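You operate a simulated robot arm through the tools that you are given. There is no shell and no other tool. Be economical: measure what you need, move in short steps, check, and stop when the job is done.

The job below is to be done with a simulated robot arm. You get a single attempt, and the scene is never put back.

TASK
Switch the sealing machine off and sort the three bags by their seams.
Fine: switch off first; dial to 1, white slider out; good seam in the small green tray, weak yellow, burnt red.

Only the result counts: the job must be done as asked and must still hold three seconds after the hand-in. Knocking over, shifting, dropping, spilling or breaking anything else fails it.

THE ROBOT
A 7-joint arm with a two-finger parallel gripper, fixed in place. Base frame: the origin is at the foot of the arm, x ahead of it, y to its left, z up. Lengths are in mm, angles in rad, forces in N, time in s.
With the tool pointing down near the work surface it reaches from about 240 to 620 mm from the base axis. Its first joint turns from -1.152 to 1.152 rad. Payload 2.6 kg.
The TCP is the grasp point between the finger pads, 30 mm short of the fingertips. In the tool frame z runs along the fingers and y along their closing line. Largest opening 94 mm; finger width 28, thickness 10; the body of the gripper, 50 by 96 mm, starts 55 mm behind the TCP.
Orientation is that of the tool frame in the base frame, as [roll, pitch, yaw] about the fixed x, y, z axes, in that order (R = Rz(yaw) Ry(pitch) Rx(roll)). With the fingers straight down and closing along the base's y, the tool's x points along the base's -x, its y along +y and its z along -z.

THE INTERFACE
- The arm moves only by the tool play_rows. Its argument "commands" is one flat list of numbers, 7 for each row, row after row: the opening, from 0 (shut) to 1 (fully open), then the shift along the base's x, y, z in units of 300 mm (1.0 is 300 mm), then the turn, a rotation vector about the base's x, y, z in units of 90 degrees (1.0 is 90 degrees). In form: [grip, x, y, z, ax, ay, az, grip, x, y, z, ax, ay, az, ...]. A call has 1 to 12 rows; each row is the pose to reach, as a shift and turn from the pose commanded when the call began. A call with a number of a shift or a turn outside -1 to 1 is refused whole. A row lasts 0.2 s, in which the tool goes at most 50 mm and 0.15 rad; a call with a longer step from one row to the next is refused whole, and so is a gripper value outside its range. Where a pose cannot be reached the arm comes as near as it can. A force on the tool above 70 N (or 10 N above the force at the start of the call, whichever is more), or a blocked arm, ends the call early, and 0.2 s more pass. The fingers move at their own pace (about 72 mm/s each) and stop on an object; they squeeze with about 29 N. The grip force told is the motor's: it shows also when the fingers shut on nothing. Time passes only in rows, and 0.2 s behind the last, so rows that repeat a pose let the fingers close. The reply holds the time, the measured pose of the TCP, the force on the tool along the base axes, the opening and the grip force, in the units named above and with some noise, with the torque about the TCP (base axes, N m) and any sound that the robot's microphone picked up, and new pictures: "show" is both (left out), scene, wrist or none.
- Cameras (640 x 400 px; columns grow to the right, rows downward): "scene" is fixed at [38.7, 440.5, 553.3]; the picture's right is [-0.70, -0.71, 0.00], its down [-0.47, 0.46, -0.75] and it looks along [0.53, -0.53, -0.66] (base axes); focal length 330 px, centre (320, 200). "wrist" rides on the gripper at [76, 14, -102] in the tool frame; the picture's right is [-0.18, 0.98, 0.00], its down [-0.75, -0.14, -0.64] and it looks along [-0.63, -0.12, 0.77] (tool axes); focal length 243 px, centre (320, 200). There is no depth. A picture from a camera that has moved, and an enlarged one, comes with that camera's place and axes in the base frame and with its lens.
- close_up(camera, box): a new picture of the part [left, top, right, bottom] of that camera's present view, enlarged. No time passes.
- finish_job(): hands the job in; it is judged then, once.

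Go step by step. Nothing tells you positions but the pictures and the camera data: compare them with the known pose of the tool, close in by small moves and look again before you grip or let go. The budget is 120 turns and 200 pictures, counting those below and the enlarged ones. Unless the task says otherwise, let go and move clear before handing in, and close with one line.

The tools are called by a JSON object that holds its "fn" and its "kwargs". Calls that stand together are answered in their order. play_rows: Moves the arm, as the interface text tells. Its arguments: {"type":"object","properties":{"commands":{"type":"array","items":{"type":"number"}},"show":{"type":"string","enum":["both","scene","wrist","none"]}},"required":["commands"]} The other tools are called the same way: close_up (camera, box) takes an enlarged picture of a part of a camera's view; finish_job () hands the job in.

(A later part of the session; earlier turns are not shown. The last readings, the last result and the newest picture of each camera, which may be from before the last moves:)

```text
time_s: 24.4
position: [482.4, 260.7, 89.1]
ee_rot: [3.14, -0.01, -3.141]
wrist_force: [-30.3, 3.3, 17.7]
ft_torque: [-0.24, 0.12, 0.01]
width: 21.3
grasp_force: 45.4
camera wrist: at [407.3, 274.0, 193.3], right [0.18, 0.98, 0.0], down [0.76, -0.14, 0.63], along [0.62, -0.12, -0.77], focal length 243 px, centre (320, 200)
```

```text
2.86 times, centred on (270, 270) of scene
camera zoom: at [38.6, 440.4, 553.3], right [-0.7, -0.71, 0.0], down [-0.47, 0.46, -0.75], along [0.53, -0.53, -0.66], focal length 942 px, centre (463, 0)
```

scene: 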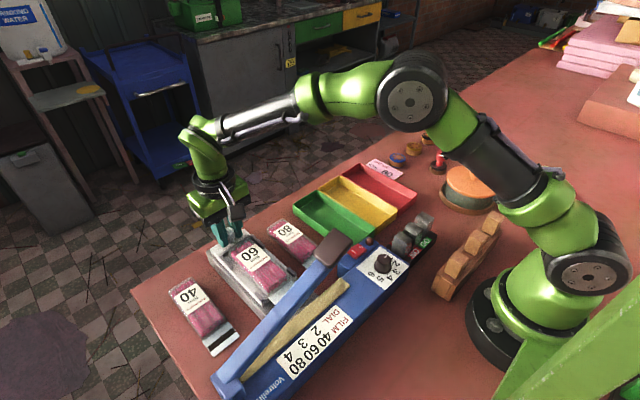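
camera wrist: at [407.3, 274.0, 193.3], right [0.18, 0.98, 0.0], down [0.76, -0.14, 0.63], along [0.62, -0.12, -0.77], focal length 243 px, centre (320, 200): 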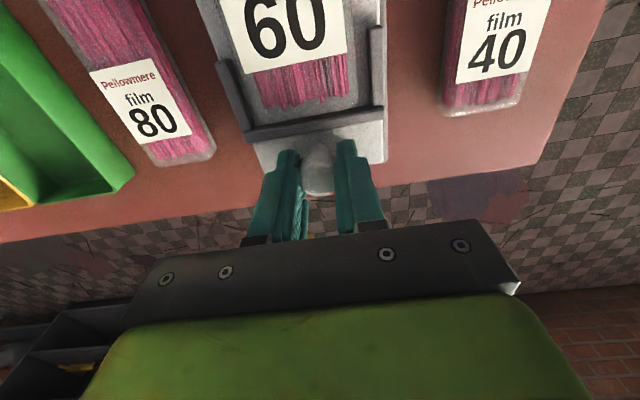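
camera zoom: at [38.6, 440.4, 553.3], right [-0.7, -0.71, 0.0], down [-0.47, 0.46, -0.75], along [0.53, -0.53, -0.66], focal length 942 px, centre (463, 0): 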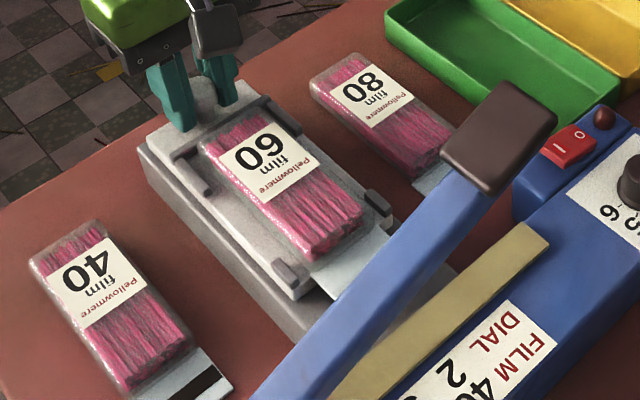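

It hit the stop (-30 N), so the slider is fully out. I'll release, rise and back off to view the seams.

{"fn": "play_rows", "kwargs": {"commands": [0, -0.014, 0, 0.0, 0, 0, 0, 0.4, -0.014, 0, 0.0, 0, 0, 0, 0.45, -0.014, 0, 0, 0, 0, 0, 0.45, -0.014, 0, 0.12, 0, 0, 0, 0.45, -0.08, 0, 0.27, 0, 0, 0, 0.45, -0.2, 0, 0.38, 0, 0, 0, 0.45, -0.34, 0, 0.45, 0, 0, 0, 0.45, -0.48, 0, 0.5, 0, 0, 0, 0.45, -0.48, 0, 0.5, 0, 0, 0], "show": "both"}}

{"fn": "close_up", "kwargs": {"camera": "wrist", "box": [180, 0, 500, 200]}}

```text
time_s: 26.4
position: [342.2, 257.8, 241.0]
ee_rot: [3.141, 0.002, 3.141]
wrist_force: [0.4, 0.2, 0.2]
ft_torque: [0.0, 0.01, 0.02]
width: 42.6
grasp_force: 0.1
camera wrist: at [264.3, 271.8, 344.1], right [0.18, 0.98, 0.0], down [0.75, -0.14, 0.64], along [0.63, -0.12, -0.77], focal length 243 px, centre (320, 200)
```

scene: 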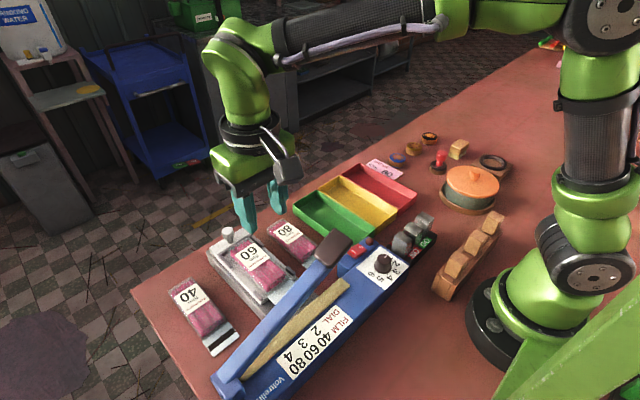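
wrist: 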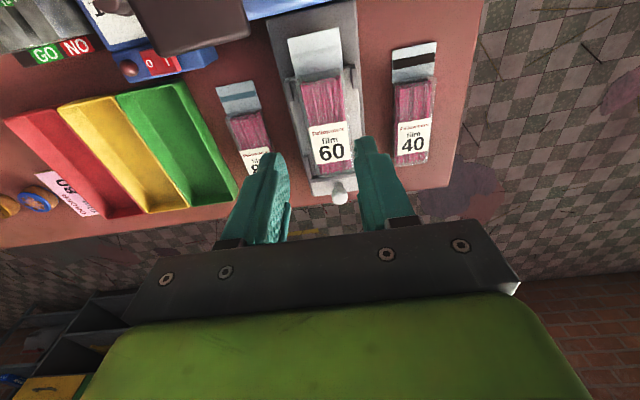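

```text
2.00 times, centred on (340, 100) of wrist
camera zoom: at [264.3, 271.8, 344.1], right [0.18, 0.98, 0.0], down [0.75, -0.14, 0.64], along [0.63, -0.12, -0.77], focal length 485 px, centre (280, 400)
```

zoom: 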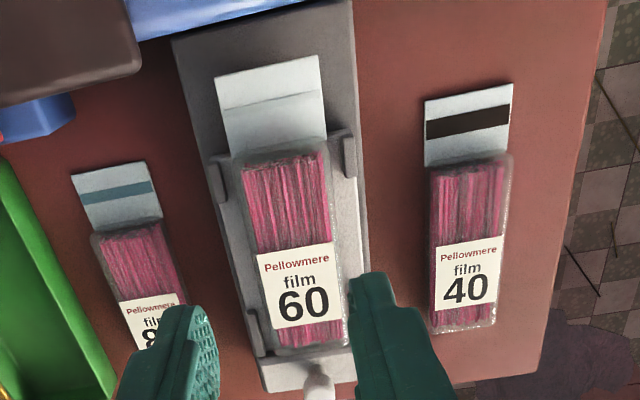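

The 60 bag seam looks faint (weak), 80 looks clean and 40 looks dark (burnt). I'll zoom in to confirm.

{"fn": "close_up", "kwargs": {"camera": "wrist", "box": [205, 20, 355, 120]}}

{"fn": "close_up", "kwargs": {"camera": "wrist", "box": [0, 60, 250, 240]}}

{"fn": "close_up", "kwargs": {"camera": "scene", "box": [260, 150, 430, 280]}}

```text
4.00 times, centred on (280, 70) of wrist
camera zoom: at [264.3, 271.8, 344.1], right [0.18, 0.98, 0.0], down [0.75, -0.14, 0.64], along [0.63, -0.12, -0.77], focal length 970 px, centre (480, 720)
```

zoom: 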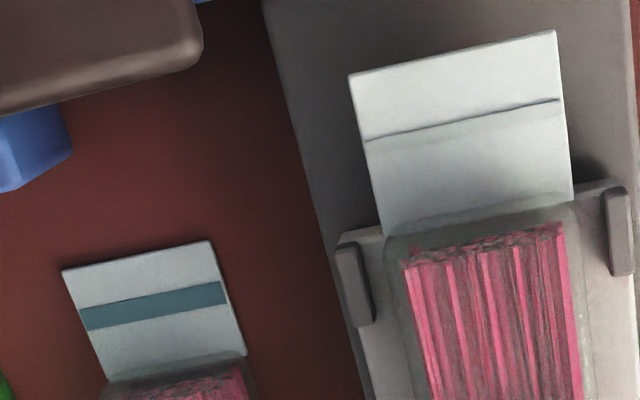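

```text
2.22 times, centred on (125, 150) of wrist
camera zoom: at [264.3, 271.8, 344.1], right [0.18, 0.98, 0.0], down [0.75, -0.14, 0.64], along [0.63, -0.12, -0.77], focal length 539 px, centre (753, 311)
```

zoom: 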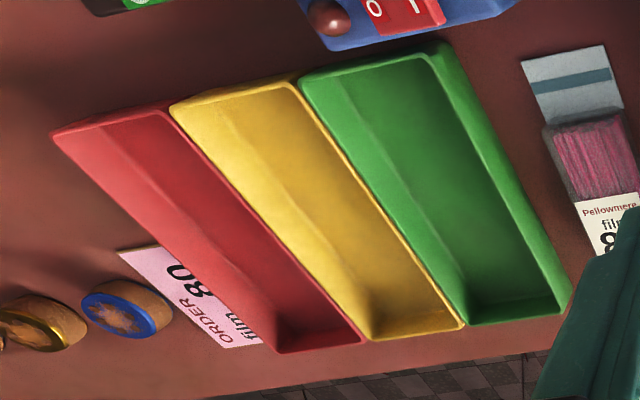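

```text
3.08 times, centred on (345, 215) of scene
camera zoom: at [38.7, 440.5, 553.3], right [-0.7, -0.71, 0.0], down [-0.47, 0.46, -0.75], along [0.53, -0.53, -0.66], focal length 1015 px, centre (243, 154)
```

zoom: 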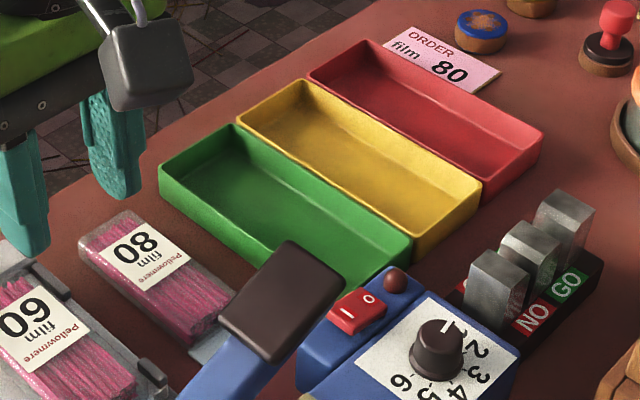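

Confirmed: 80 is good (green), 60 is weak (yellow) and 40 is burnt (red). I'll start with the 80 bag and move above it.

{"fn": "play_rows", "kwargs": {"commands": [0.55, 0.08, -0.1, 0.03, 0, 0, 0, 0.55, 0.16, -0.2, 0.03, 0, 0, 0, 0.55, 0.22, -0.3, 0, 0, 0, 0, 0.55, 0.253, -0.376, -0.06, 0, 0, 0, 0.55, 0.253, -0.376, -0.06, 0, 0, 0], "show": "both"}}

{"fn": "close_up", "kwargs": {"camera": "wrist", "box": [180, 0, 420, 170]}}

{"fn": "close_up", "kwargs": {"camera": "scene", "box": [240, 180, 380, 290]}}

```text
time_s: 27.6
position: [418.2, 144.9, 222.8]
ee_rot: [3.141, 0.001, -3.139]
wrist_force: [0.2, 0.4, -0.1]
ft_torque: [-0.01, 0.0, 0.01]
width: 51.5
grasp_force: 0.1
camera wrist: at [340.6, 158.8, 326.4], right [0.18, 0.98, 0.0], down [0.75, -0.14, 0.64], along [0.63, -0.12, -0.77], focal length 243 px, centre (320, 200)
```

scene: 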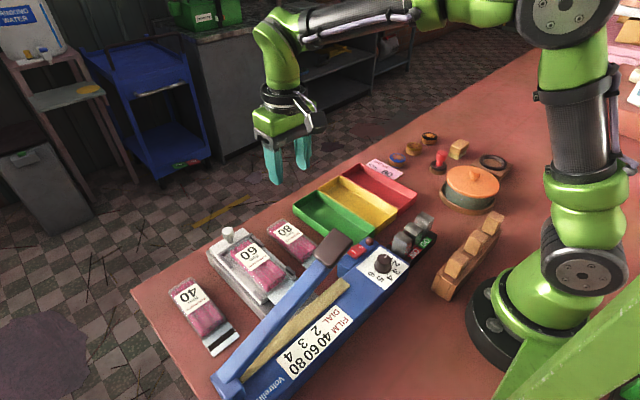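
wrist: 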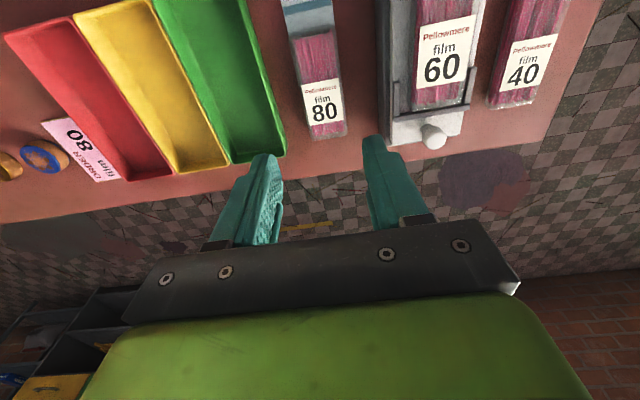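

```text
2.35 times, centred on (300, 85) of wrist
camera zoom: at [340.6, 158.8, 326.4], right [0.18, 0.98, 0.0], down [0.75, -0.14, 0.64], along [0.63, -0.12, -0.77], focal length 571 px, centre (367, 471)
```

zoom: 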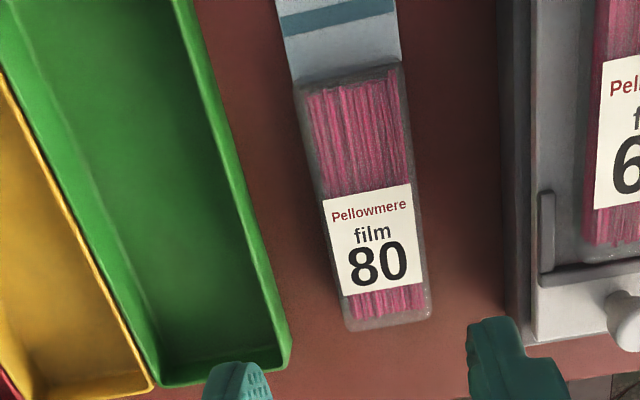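

```text
3.64 times, centred on (310, 235) of scene
camera zoom: at [38.7, 440.5, 553.3], right [-0.7, -0.71, 0.0], down [-0.47, 0.46, -0.75], along [0.53, -0.53, -0.66], focal length 1200 px, centre (356, 73)
```

zoom: 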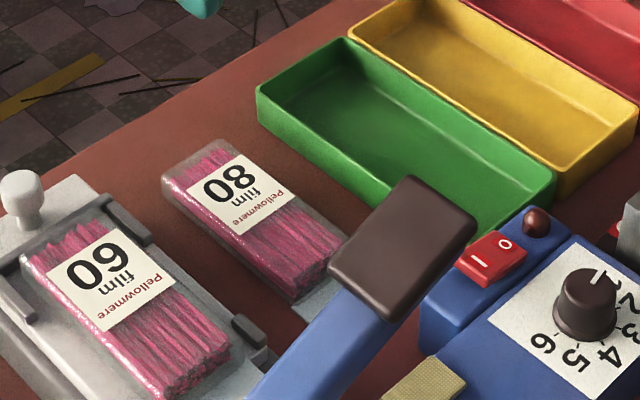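

The 80 bag's body lies at about x 367–479, y 122–168, with its top at about z 22. I'll lower over it at (421,145) with an 80 mm opening.

{"fn": "play_rows", "kwargs": {"commands": [0.78, 0.008, 0, -0.16, 0, 0, 0, 0.78, 0.008, 0, -0.32, 0, 0, 0, 0.78, 0.008, 0, -0.46, 0, 0, 0, 0.78, 0.008, 0, -0.53, 0, 0, 0, 0.78, 0.008, 0, -0.53, 0, 0, 0], "show": "both"}}

{"fn": "close_up", "kwargs": {"camera": "scene", "box": [240, 180, 380, 290]}}

```text
time_s: 28.8
position: [417.9, 147.1, 63.4]
ee_rot: [3.14, 0.0, -3.141]
wrist_force: [-0.2, -0.8, 0.2]
ft_torque: [0.0, 0.0, 0.0]
width: 73.2
grasp_force: 0.1
camera wrist: at [343.1, 160.3, 167.2], right [0.18, 0.98, 0.0], down [0.75, -0.14, 0.64], along [0.63, -0.12, -0.77], focal length 243 px, centre (320, 200)
```

scene: 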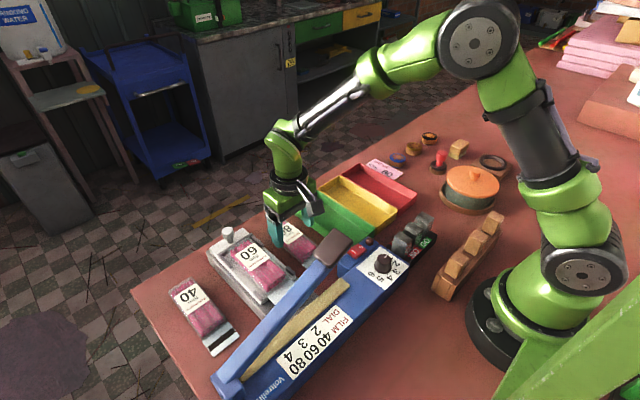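
wrist: 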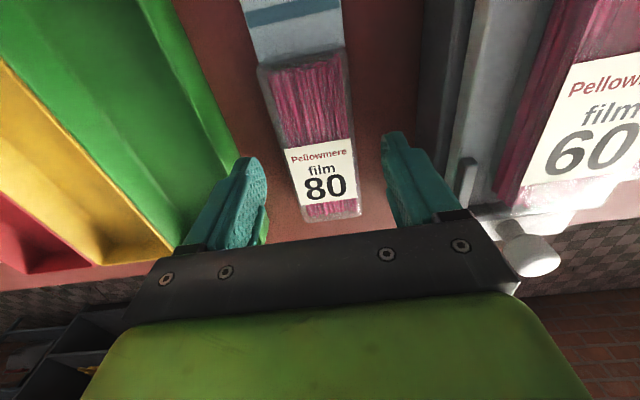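

```text
3.64 times, centred on (310, 235) of scene
camera zoom: at [38.7, 440.5, 553.3], right [-0.7, -0.71, 0.0], down [-0.47, 0.46, -0.75], along [0.53, -0.53, -0.66], focal length 1200 px, centre (356, 73)
```

zoom: 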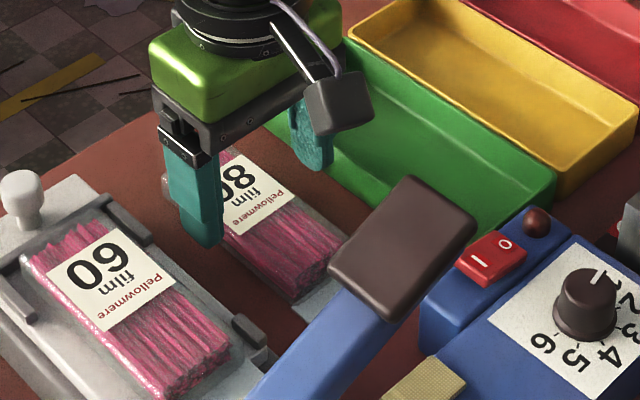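

The bag is centred between the fingers. I'll go down to about z 37 and close on it.

{"fn": "play_rows", "kwargs": {"commands": [0.72, 0.01, -0.003, -0.04, 0, 0, 0, 0.72, 0.01, -0.003, -0.075, 0, 0, 0, 0.72, 0.01, -0.003, -0.088, 0, 0, 0, 0.72, 0.01, -0.003, -0.088, 0, 0, 0], "show": "both"}}

{"fn": "close_up", "kwargs": {"camera": "scene", "box": [240, 180, 380, 290]}}

```text
time_s: 29.8
position: [423.3, 144.3, 37.7]
ee_rot: [3.138, 0.0, -3.139]
wrist_force: [-0.5, 1.1, -0.5]
ft_torque: [-0.03, -0.01, -0.03]
width: 67.7
grasp_force: 0.0
camera wrist: at [346.5, 159.2, 141.2], right [0.18, 0.98, 0.0], down [0.75, -0.14, 0.64], along [0.63, -0.12, -0.77], focal length 243 px, centre (320, 200)
```

scene: 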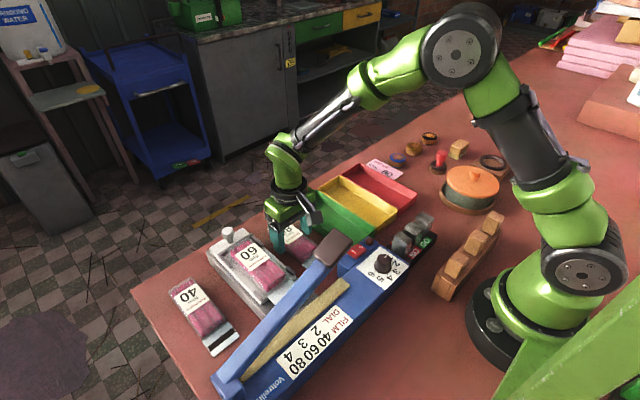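
wrist: 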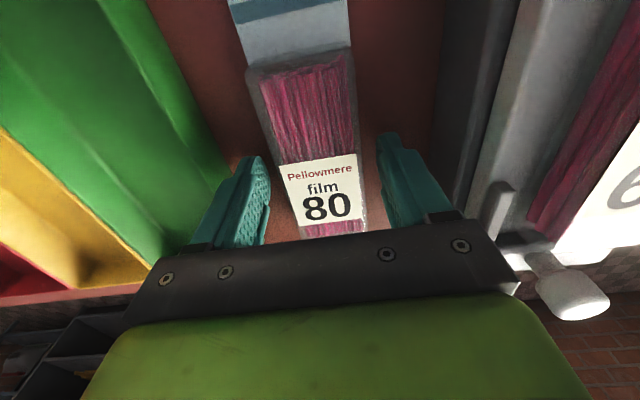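

```text
3.64 times, centred on (310, 235) of scene
camera zoom: at [38.7, 440.5, 553.3], right [-0.7, -0.71, 0.0], down [-0.47, 0.46, -0.75], along [0.53, -0.53, -0.66], focal length 1200 px, centre (356, 73)
```

zoom: 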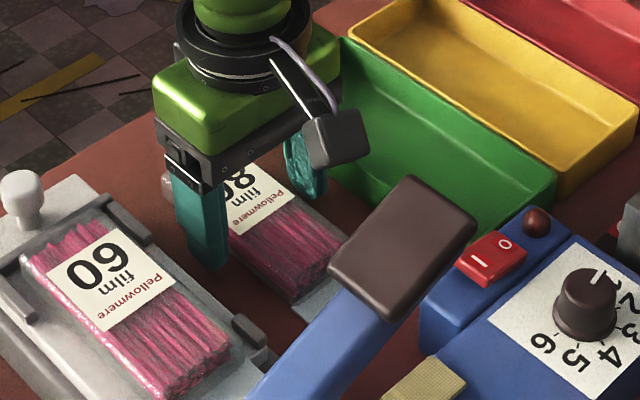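

I'll close on the bag, then lift it slightly to check the hold.

{"fn": "play_rows", "kwargs": {"commands": [0.4, 0, 0, 0, 0, 0, 0, 0, 0, 0, 0, 0, 0, 0, 0, 0, 0, 0, 0, 0, 0, 0, 0, 0, 0, 0, 0, 0, 0, 0, 0.03, 0, 0, 0, 0, 0, 0, 0.1, 0, 0, 0], "show": "both"}}

{"fn": "close_up", "kwargs": {"camera": "scene", "box": [240, 160, 380, 270]}}

```text
refused: commands must hold 7 numbers for each row
```

```text
3.64 times, centred on (310, 215) of scene
camera zoom: at [38.7, 440.5, 553.3], right [-0.7, -0.71, 0.0], down [-0.47, 0.46, -0.75], along [0.53, -0.53, -0.66], focal length 1200 px, centre (356, 146)
```

zoom: 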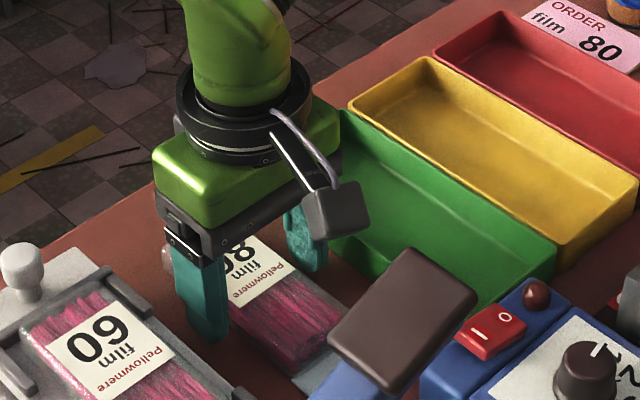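

The call was refused because of a row-count slip. I'll repeat it correctly.

{"fn": "play_rows", "kwargs": {"commands": [0.4, 0, 0, 0, 0, 0, 0, 0, 0, 0, 0, 0, 0, 0, 0, 0, 0, 0, 0, 0, 0, 0, 0, 0, 0, 0, 0, 0, 0, 0, 0, 0.03, 0, 0, 0, 0, 0, 0, 0.1, 0, 0, 0], "show": "both"}}

{"fn": "close_up", "kwargs": {"camera": "scene", "box": [240, 160, 380, 270]}}

```text
time_s: 31.2
position: [423.4, 146.6, 67.7]
ee_rot: [3.14, 0.002, -3.139]
wrist_force: [0.6, 0.4, -0.5]
ft_torque: [0.04, 0.0, 0.04]
width: 51.1
grasp_force: 29.1
camera wrist: at [346.7, 159.5, 171.1], right [0.18, 0.98, 0.0], down [0.75, -0.14, 0.64], along [0.63, -0.12, -0.77], focal length 243 px, centre (320, 200)
```

scene: 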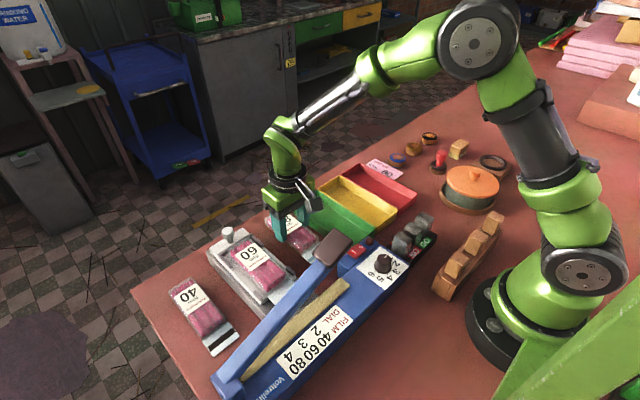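
wrist: 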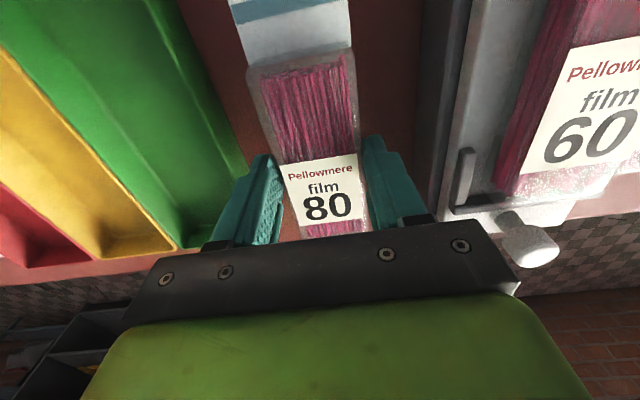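

```text
3.64 times, centred on (310, 215) of scene
camera zoom: at [38.7, 440.5, 553.3], right [-0.7, -0.71, 0.0], down [-0.47, 0.46, -0.75], along [0.53, -0.53, -0.66], focal length 1200 px, centre (356, 146)
```

zoom: 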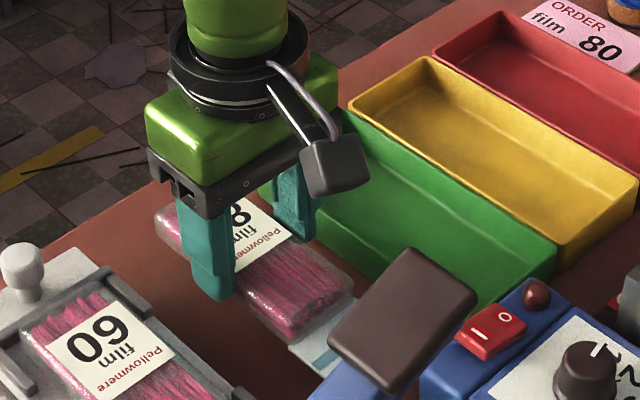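

The bag is held at 51 mm, with its underside about 8 mm below the tips. I'll lift and carry it over the green compartment, centred at about (417,44).

{"fn": "play_rows", "kwargs": {"commands": [0, 0, 0, 0.12, 0, 0, 0, 0, 0, 0, 0.22, 0, 0, 0, 0, 0, -0.1, 0.25, 0, 0, 0, 0, -0.01, -0.2, 0.25, 0, 0, 0, 0, -0.02, -0.29, 0.25, 0, 0, 0, 0, -0.02, -0.342, 0.25, 0, 0, 0, 0, -0.02, -0.342, 0.25, 0, 0, 0], "show": "both"}}

{"fn": "close_up", "kwargs": {"camera": "scene", "box": [270, 120, 430, 250]}}

```text
time_s: 32.8
position: [416.8, 43.0, 141.7]
ee_rot: [3.141, 0.001, -3.139]
wrist_force: [0.1, -0.7, -0.7]
ft_torque: [0.01, 0.0, 0.0]
width: 51.4
grasp_force: 28.8
camera wrist: at [340.9, 55.8, 245.3], right [0.18, 0.98, 0.0], down [0.75, -0.14, 0.64], along [0.63, -0.12, -0.77], focal length 243 px, centre (320, 200)
```

scene: 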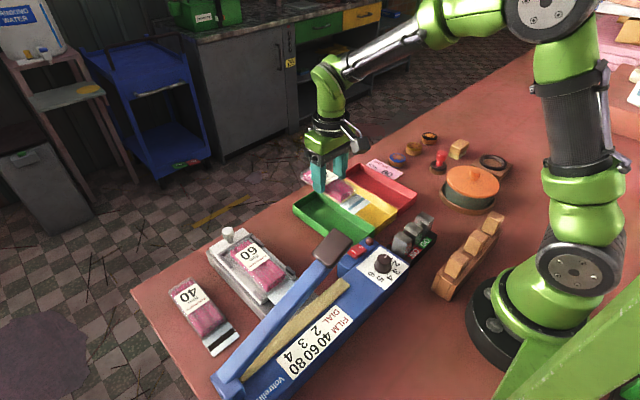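
wrist: 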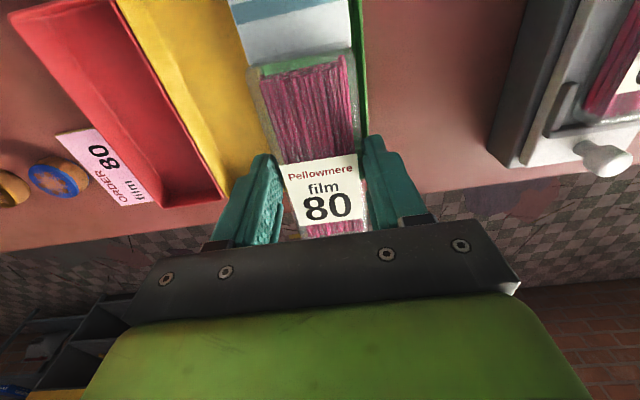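

```text
3.08 times, centred on (350, 185) of scene
camera zoom: at [38.7, 440.5, 553.3], right [-0.7, -0.71, 0.0], down [-0.47, 0.46, -0.75], along [0.53, -0.53, -0.66], focal length 1015 px, centre (228, 246)
```

zoom: 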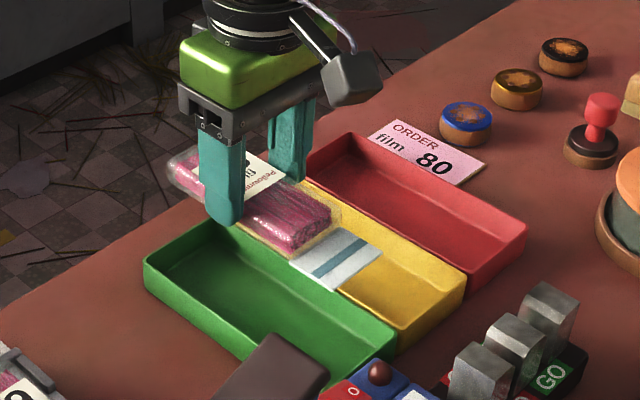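

The bag is over green at y≈43. I'll lower until the tips are just above the rim and look again.

{"fn": "play_rows", "kwargs": {"commands": [0, 0, -0.004, -0.12, 0, 0, 0, 0, 0, -0.004, -0.2, 0, 0, 0, 0, 0, -0.004, -0.235, 0, 0, 0, 0, 0, -0.004, -0.235, 0, 0, 0], "show": "both"}}

{"fn": "close_up", "kwargs": {"camera": "scene", "box": [280, 150, 420, 260]}}

{"fn": "close_up", "kwargs": {"camera": "wrist", "box": [180, 0, 440, 240]}}

```text
time_s: 33.8
position: [416.5, 42.0, 70.8]
ee_rot: [3.14, 0.001, -3.139]
wrist_force: [0.5, 0.4, -0.8]
ft_torque: [-0.03, -0.01, -0.03]
width: 50.8
grasp_force: 28.8
camera wrist: at [340.4, 55.2, 174.3], right [0.18, 0.98, 0.0], down [0.75, -0.14, 0.64], along [0.63, -0.12, -0.77], focal length 243 px, centre (320, 200)
```

scene: 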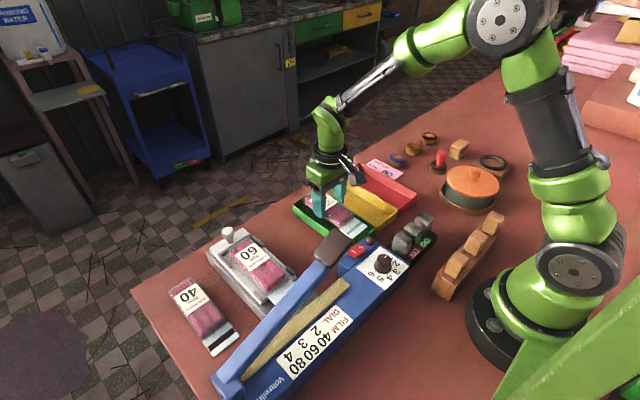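
wrist: 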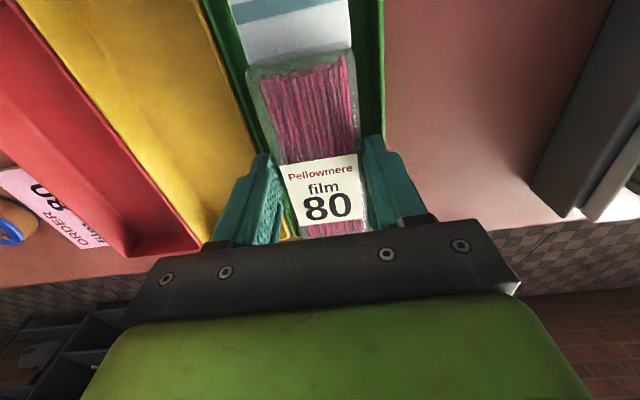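

```text
3.64 times, centred on (350, 205) of scene
camera zoom: at [38.7, 440.5, 553.3], right [-0.7, -0.71, 0.0], down [-0.47, 0.46, -0.75], along [0.53, -0.53, -0.66], focal length 1200 px, centre (211, 182)
```

zoom: 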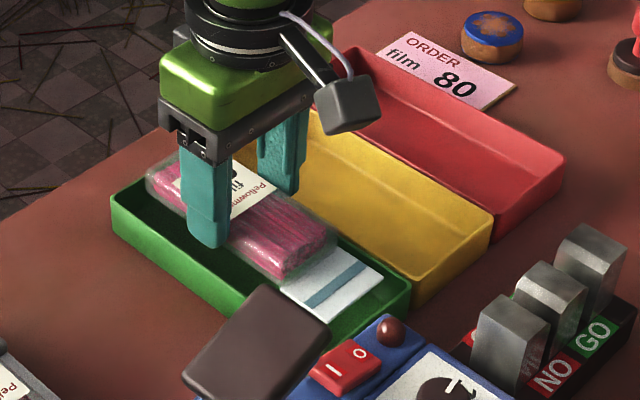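

```text
1.67 times, centred on (310, 120) of wrist
camera zoom: at [340.4, 55.2, 174.3], right [0.18, 0.98, 0.0], down [0.75, -0.14, 0.64], along [0.63, -0.12, -0.77], focal length 404 px, centre (337, 333)
```

zoom: 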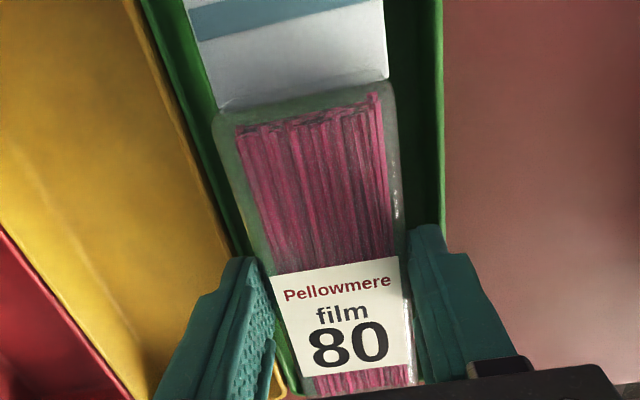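

The bag is well centred between the rims and the tips are just above them. I'll lower 3 mm and release gently.

{"fn": "play_rows", "kwargs": {"commands": [0, 0, 0, -0.01, 0, 0, 0, 0, 0, 0, -0.012, 0, 0, 0, 0.57, 0, 0, -0.012, 0, 0, 0, 0.62, 0, 0, -0.012, 0, 0, 0, 0.66, 0, 0, -0.012, 0, 0, 0, 0.66, 0, 0, -0.012, 0, 0, 0], "show": "both"}}

{"fn": "close_up", "kwargs": {"camera": "scene", "box": [280, 150, 420, 260]}}

```text
time_s: 35.2
position: [417.6, 41.6, 68.7]
ee_rot: [3.14, 0.0, -3.139]
wrist_force: [0.3, -0.3, -0.4]
ft_torque: [0.02, -0.01, 0.0]
width: 62.0
grasp_force: 0.1
camera wrist: at [340.7, 55.2, 171.5], right [0.18, 0.98, 0.0], down [0.75, -0.14, 0.64], along [0.63, -0.12, -0.77], focal length 243 px, centre (320, 200)
```

scene: 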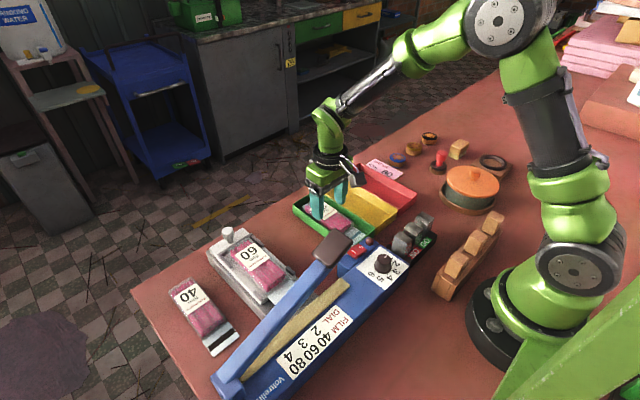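
wrist: 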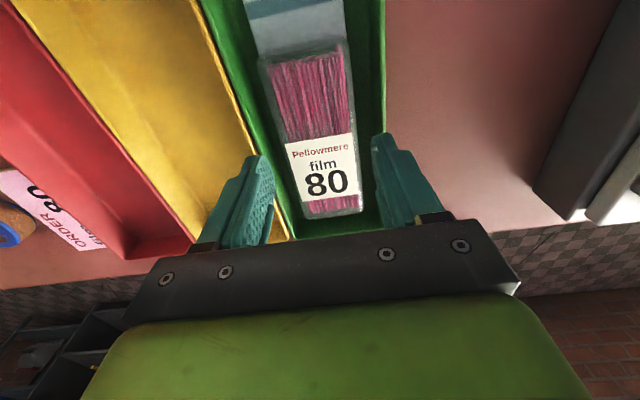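

```text
3.64 times, centred on (350, 205) of scene
camera zoom: at [38.7, 440.5, 553.3], right [-0.7, -0.71, 0.0], down [-0.47, 0.46, -0.75], along [0.53, -0.53, -0.66], focal length 1200 px, centre (211, 182)
```

zoom: 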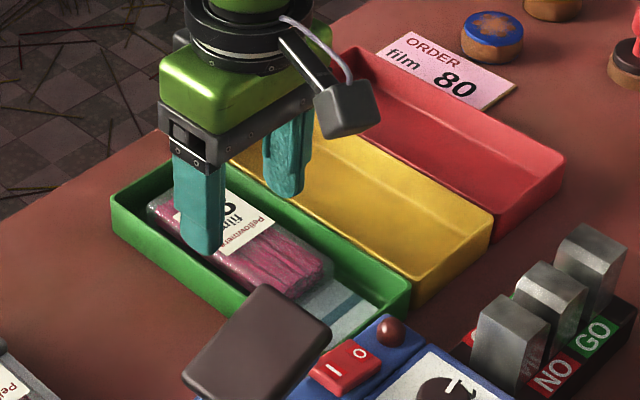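

The 80 bag lies flat in green. Now I'll rise and move above the 60 bag on the slider, at about (384,259).

{"fn": "play_rows", "kwargs": {"commands": [0.66, 0, 0, 0.15, 0, 0, 0, 0.66, 0, 0, 0.3, 0, 0, 0, 0.7, 0, 0, 0.42, 0, 0, 0, 0.75, -0.02, 0.15, 0.48, 0, 0, 0, 0.78, -0.04, 0.3, 0.5, 0, 0, 0, 0.8, -0.07, 0.45, 0.5, 0, 0, 0, 0.8, -0.1, 0.6, 0.5, 0, 0, 0, 0.8, -0.112, 0.724, 0.5, 0, 0, 0, 0.8, -0.112, 0.724, 0.5, 0, 0, 0], "show": "both"}}

{"fn": "close_up", "kwargs": {"camera": "wrist", "box": [200, 0, 440, 180]}}

{"fn": "close_up", "kwargs": {"camera": "scene", "box": [190, 210, 330, 320]}}

```text
time_s: 37.2
position: [384.0, 259.3, 219.0]
ee_rot: [3.141, 0.001, -3.139]
wrist_force: [0.5, -0.3, 0.2]
ft_torque: [0.0, 0.01, 0.01]
width: 75.2
grasp_force: 0.1
camera wrist: at [307.2, 272.5, 321.8], right [0.18, 0.98, 0.0], down [0.75, -0.14, 0.64], along [0.63, -0.12, -0.77], focal length 243 px, centre (320, 200)
```

scene: 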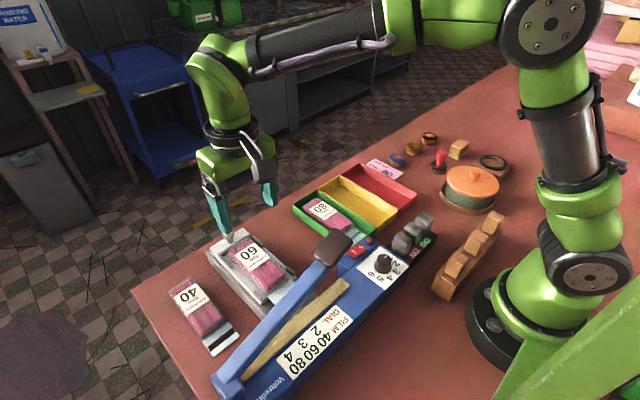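
wrist: 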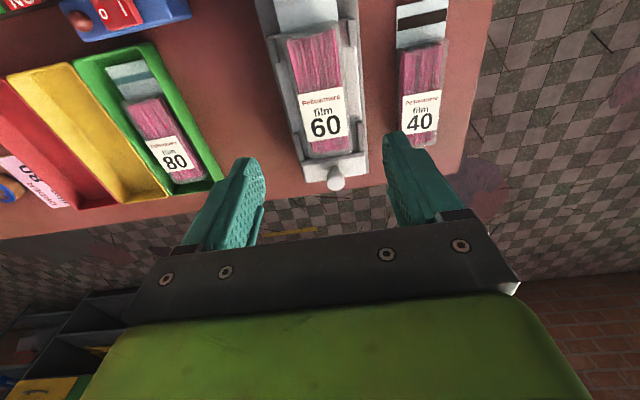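

```text
2.22 times, centred on (320, 90) of wrist
camera zoom: at [307.2, 272.5, 321.8], right [0.18, 0.98, 0.0], down [0.75, -0.14, 0.64], along [0.63, -0.12, -0.77], focal length 539 px, centre (320, 444)
```

zoom: 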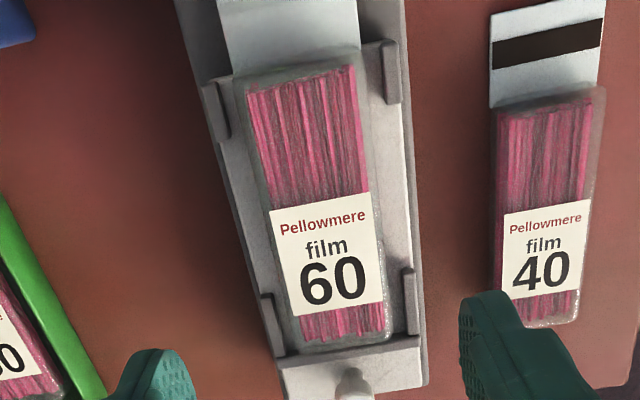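

```text
3.64 times, centred on (260, 265) of scene
camera zoom: at [38.7, 440.5, 553.3], right [-0.7, -0.71, 0.0], down [-0.47, 0.46, -0.75], along [0.53, -0.53, -0.66], focal length 1200 px, centre (538, -36)
```

zoom: 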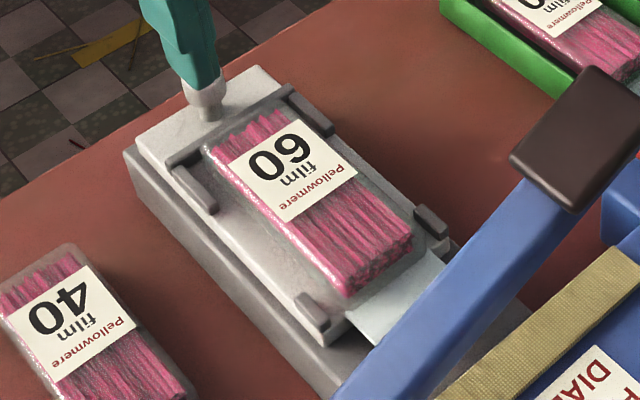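

The slider's rails leave x 348–419 free, and the bag body is centred at about (385,258). I'll lower to z≈100 and check.

{"fn": "play_rows", "kwargs": {"commands": [0.75, 0.003, -0.005, -0.15, 0, 0, 0, 0.75, 0.003, -0.005, -0.3, 0, 0, 0, 0.75, 0.003, -0.005, -0.39, 0, 0, 0, 0.75, 0.003, -0.005, -0.39, 0, 0, 0], "show": "both"}}

{"fn": "close_up", "kwargs": {"camera": "scene", "box": [190, 210, 330, 320]}}

```text
time_s: 38.2
position: [384.9, 256.7, 100.9]
ee_rot: [3.138, 0.0, -3.139]
wrist_force: [-1.2, 1.4, -0.3]
ft_torque: [-0.02, -0.03, 0.0]
width: 70.6
grasp_force: 0.2
camera wrist: at [307.9, 270.4, 203.9], right [0.18, 0.98, 0.0], down [0.75, -0.14, 0.64], along [0.63, -0.12, -0.77], focal length 243 px, centre (320, 200)
```

scene: 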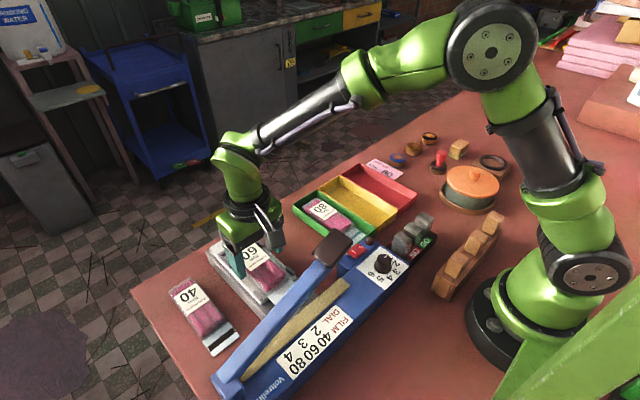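
wrist: 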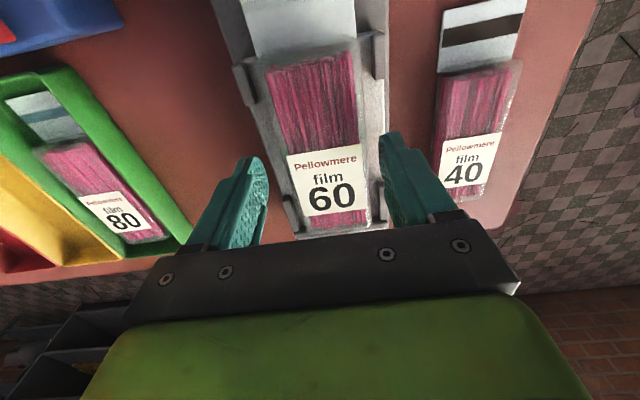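

```text
3.64 times, centred on (260, 265) of scene
camera zoom: at [38.7, 440.5, 553.3], right [-0.7, -0.71, 0.0], down [-0.47, 0.46, -0.75], along [0.53, -0.53, -0.66], focal length 1200 px, centre (538, -36)
```

zoom: 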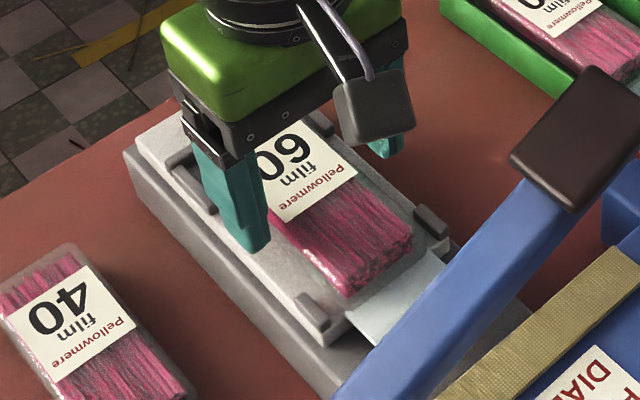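

By comparison with bag 80, the slider's surface is at about z 46. I'll lower to z≈86 and close.

{"fn": "play_rows", "kwargs": {"commands": [0.72, 0, 0.003, -0.03, 0, 0, 0, 0.72, 0, 0.003, -0.05, 0, 0, 0, 0.72, 0, 0.003, -0.05, 0, 0, 0], "show": "wrist"}}

{"fn": "close_up", "kwargs": {"camera": "scene", "box": [190, 210, 330, 320]}}

```text
time_s: 39.0
position: [384.2, 258.1, 86.2]
ee_rot: [3.14, 0.002, -3.14]
wrist_force: [-0.2, -0.7, -0.4]
ft_torque: [0.02, -0.02, 0.01]
width: 67.7
grasp_force: 0.0
camera wrist: at [307.9, 271.8, 189.2], right [0.18, 0.98, 0.0], down [0.75, -0.14, 0.64], along [0.63, -0.12, -0.77], focal length 243 px, centre (320, 200)
```

wrist: 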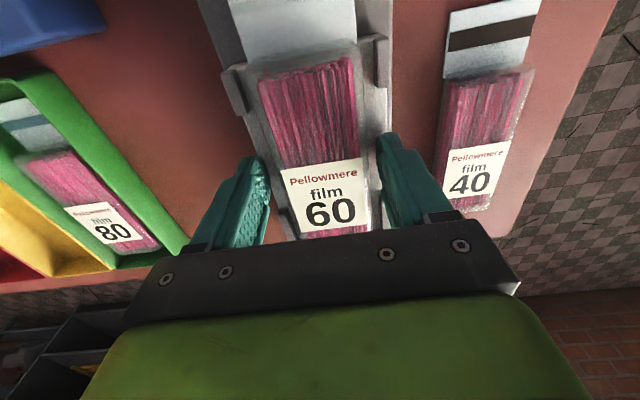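

```text
3.64 times, centred on (260, 265) of scene
camera zoom: at [38.7, 440.5, 553.3], right [-0.7, -0.71, 0.0], down [-0.47, 0.46, -0.75], along [0.53, -0.53, -0.66], focal length 1200 px, centre (538, -36)
```

zoom: 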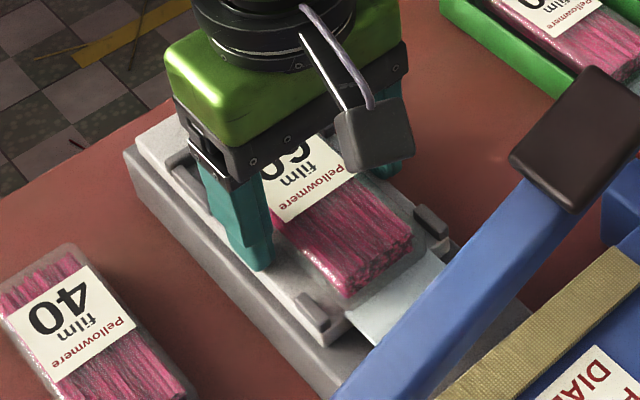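

The height matches the earlier grip. I'll close and lift slightly.

{"fn": "play_rows", "kwargs": {"commands": [0.4, 0, 0, 0, 0, 0, 0, 0, 0, 0, 0, 0, 0, 0, 0, 0, 0, 0, 0, 0, 0, 0, 0, 0, 0, 0, 0, 0, 0, 0, 0, 0.03, 0, 0, 0, 0, 0, 0, 0.12, 0, 0, 0, 0, 0, 0, 0.25, 0, 0, 0], "show": "both"}}

{"fn": "close_up", "kwargs": {"camera": "scene", "box": [190, 190, 330, 300]}}

```text
time_s: 40.6
position: [383.6, 259.3, 161.8]
ee_rot: [3.141, 0.001, -3.139]
wrist_force: [0.5, 0.2, -0.2]
ft_torque: [0.02, 0.01, 0.03]
width: 50.9
grasp_force: 29.1
camera wrist: at [308.0, 272.4, 265.2], right [0.18, 0.98, 0.0], down [0.75, -0.14, 0.64], along [0.63, -0.12, -0.77], focal length 243 px, centre (320, 200)
```

scene: 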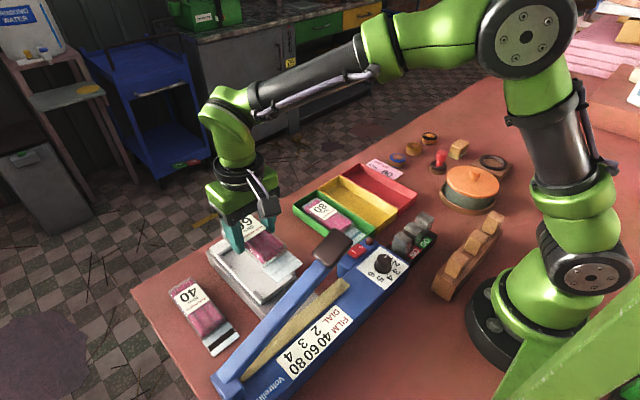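
wrist: 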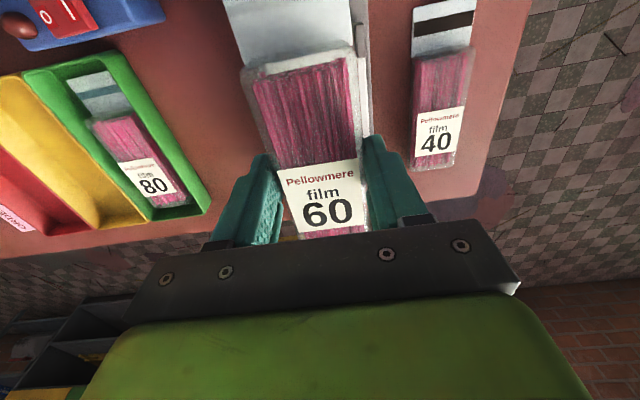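

```text
3.64 times, centred on (260, 245) of scene
camera zoom: at [38.7, 440.5, 553.3], right [-0.7, -0.71, 0.0], down [-0.47, 0.46, -0.75], along [0.53, -0.53, -0.66], focal length 1200 px, centre (538, 36)
```

zoom: 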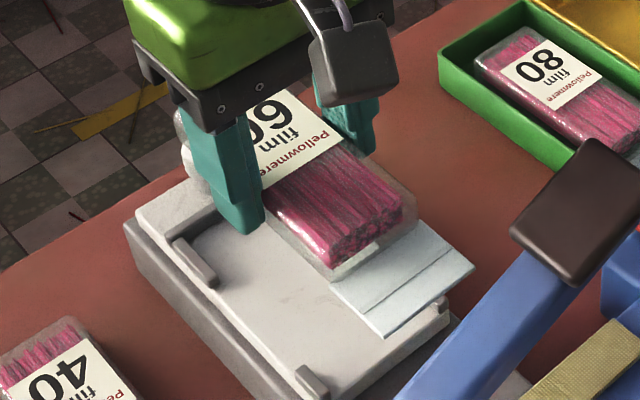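

The 60 bag is held. I'll move out in +x first to clear the lever pad, then across to the yellow compartment at about (417,-38).

{"fn": "play_rows", "kwargs": {"commands": [0, 0.08, 0, 0.02, 0, 0, 0, 0, 0.113, -0.08, 0.02, 0, 0, 0, 0, 0.113, -0.23, 0.02, 0, 0, 0, 0, 0.113, -0.38, 0.02, 0, 0, 0, 0, 0.113, -0.53, 0.02, 0, 0, 0, 0, 0.113, -0.68, 0.02, 0, 0, 0, 0, 0.113, -0.82, 0.0, 0, 0, 0, 0, 0.113, -0.93, -0.05, 0, 0, 0, 0, 0.113, -0.99, -0.1, 0, 0, 0, 0, 0.113, -0.99, -0.1, 0, 0, 0], "show": "both"}}

{"fn": "close_up", "kwargs": {"camera": "wrist", "box": [150, 0, 450, 240]}}

{"fn": "close_up", "kwargs": {"camera": "scene", "box": [280, 120, 440, 250]}}

```text
time_s: 42.8
position: [418.5, -38.5, 131.9]
ee_rot: [3.139, 0.002, -3.14]
wrist_force: [0.7, 0.6, -0.5]
ft_torque: [-0.01, -0.02, -0.01]
width: 51.5
grasp_force: 29.2
camera wrist: at [341.6, -25.4, 235.1], right [0.18, 0.98, 0.0], down [0.75, -0.14, 0.64], along [0.63, -0.12, -0.77], focal length 243 px, centre (320, 200)
```

scene: 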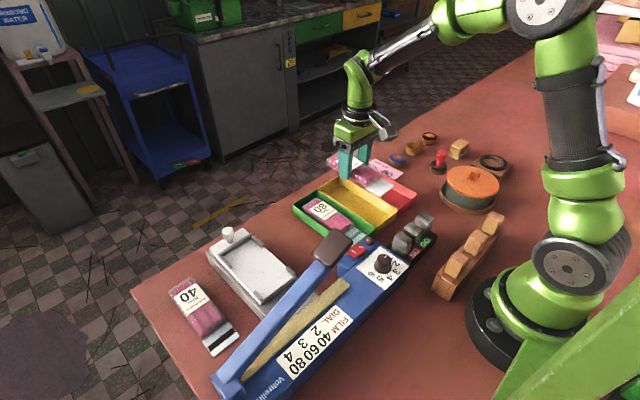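
wrist: 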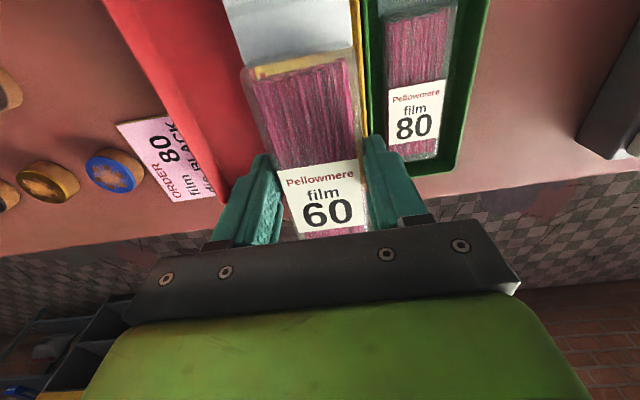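

```text
1.67 times, centred on (300, 120) of wrist
camera zoom: at [341.6, -25.4, 235.1], right [0.18, 0.98, 0.0], down [0.75, -0.14, 0.64], along [0.63, -0.12, -0.77], focal length 404 px, centre (353, 333)
```

zoom: 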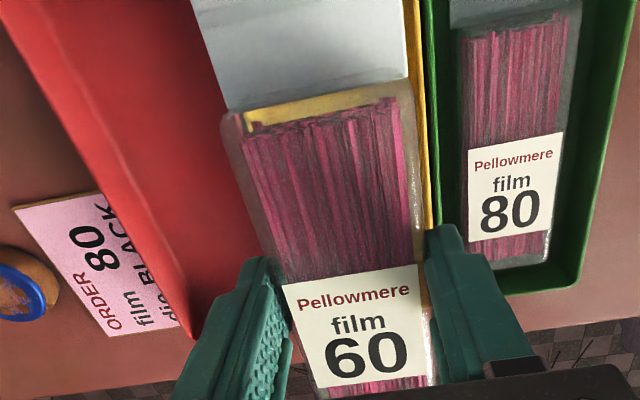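

```text
3.08 times, centred on (360, 185) of scene
camera zoom: at [38.7, 440.5, 553.3], right [-0.7, -0.71, 0.0], down [-0.47, 0.46, -0.75], along [0.53, -0.53, -0.66], focal length 1015 px, centre (197, 246)
```

zoom: 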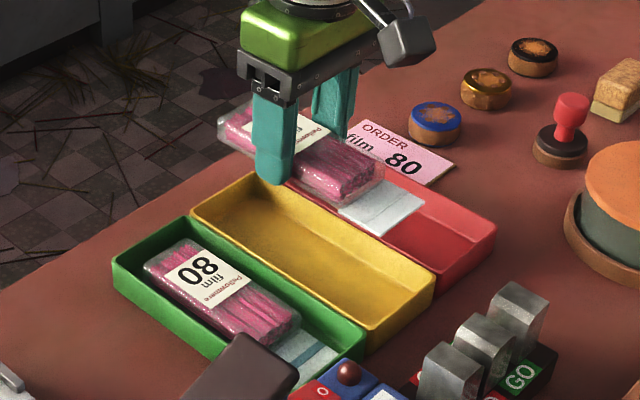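

The bag is over yellow, whose rims I place at y≈0 and -80. I'll lower to just above the rims.

{"fn": "play_rows", "kwargs": {"commands": [0, 0, -0.004, -0.1, 0, 0, 0, 0, 0, -0.004, -0.18, 0, 0, 0, 0, 0, -0.004, -0.205, 0, 0, 0, 0, 0, -0.004, -0.205, 0, 0, 0], "show": "none"}}

{"fn": "close_up", "kwargs": {"camera": "scene", "box": [280, 140, 440, 260]}}

{"fn": "close_up", "kwargs": {"camera": "wrist", "box": [180, 0, 440, 240]}}

```text
time_s: 43.8
position: [418.4, -40.1, 70.0]
ee_rot: [3.14, 0.0, -3.139]
wrist_force: [0.1, 0.4, -1.2]
ft_torque: [0.02, -0.02, 0.01]
width: 51.2
grasp_force: 28.4
```

```text
3.33 times, centred on (360, 200) of scene
camera zoom: at [38.7, 440.5, 553.3], right [-0.7, -0.71, 0.0], down [-0.47, 0.46, -0.75], along [0.53, -0.53, -0.66], focal length 1100 px, centre (187, 200)
```

zoom: 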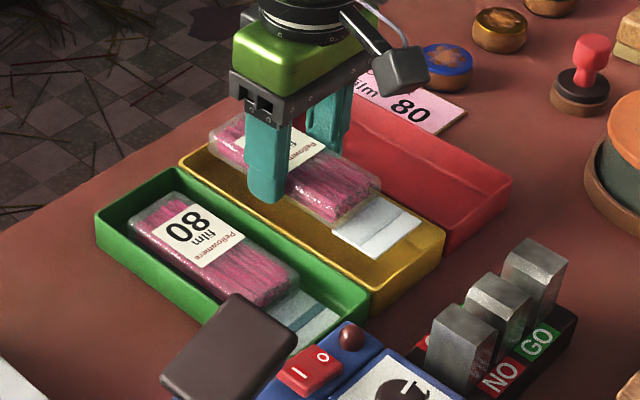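

```text
1.67 times, centred on (310, 120) of wrist
camera zoom: at [341.4, -26.5, 173.1], right [0.18, 0.98, 0.0], down [0.75, -0.14, 0.64], along [0.63, -0.12, -0.77], focal length 404 px, centre (337, 333)
```

zoom: 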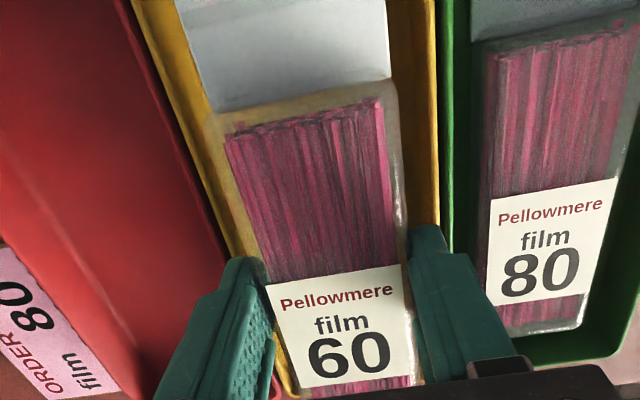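

I'll shift 1.5 mm in -y, lower slightly and release.

{"fn": "play_rows", "kwargs": {"commands": [0, 0, -0.005, -0.007, 0, 0, 0, 0, 0, -0.005, -0.009, 0, 0, 0, 0.57, 0, -0.005, -0.009, 0, 0, 0, 0.62, 0, -0.005, -0.009, 0, 0, 0, 0.66, 0, -0.005, -0.009, 0, 0, 0, 0.66, 0, -0.005, -0.009, 0, 0, 0], "show": "wrist"}}

{"fn": "close_up", "kwargs": {"camera": "scene", "box": [280, 140, 440, 260]}}

```text
time_s: 45.2
position: [418.2, -41.1, 67.9]
ee_rot: [3.14, 0.0, -3.141]
wrist_force: [-0.6, 0.6, -0.3]
ft_torque: [0.02, 0.01, 0.01]
width: 61.8
grasp_force: 0.1
camera wrist: at [341.5, -27.8, 170.3], right [0.18, 0.98, 0.0], down [0.75, -0.14, 0.64], along [0.63, -0.12, -0.77], focal length 243 px, centre (320, 200)
```

wrist: 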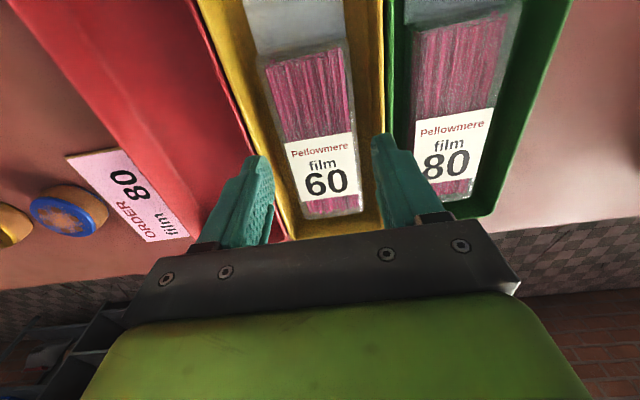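

```text
3.33 times, centred on (360, 200) of scene
camera zoom: at [38.7, 440.5, 553.3], right [-0.7, -0.71, 0.0], down [-0.47, 0.46, -0.75], along [0.53, -0.53, -0.66], focal length 1100 px, centre (187, 200)
```

zoom: 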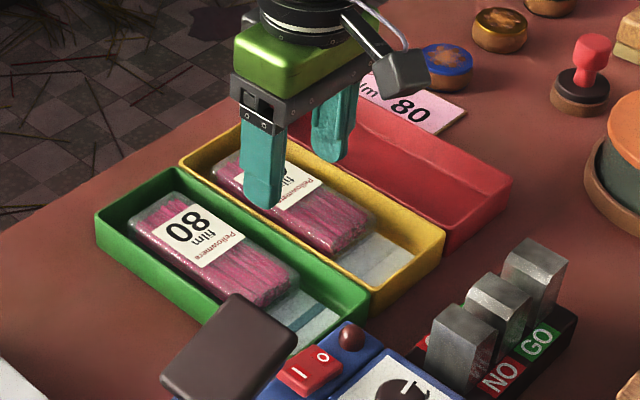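

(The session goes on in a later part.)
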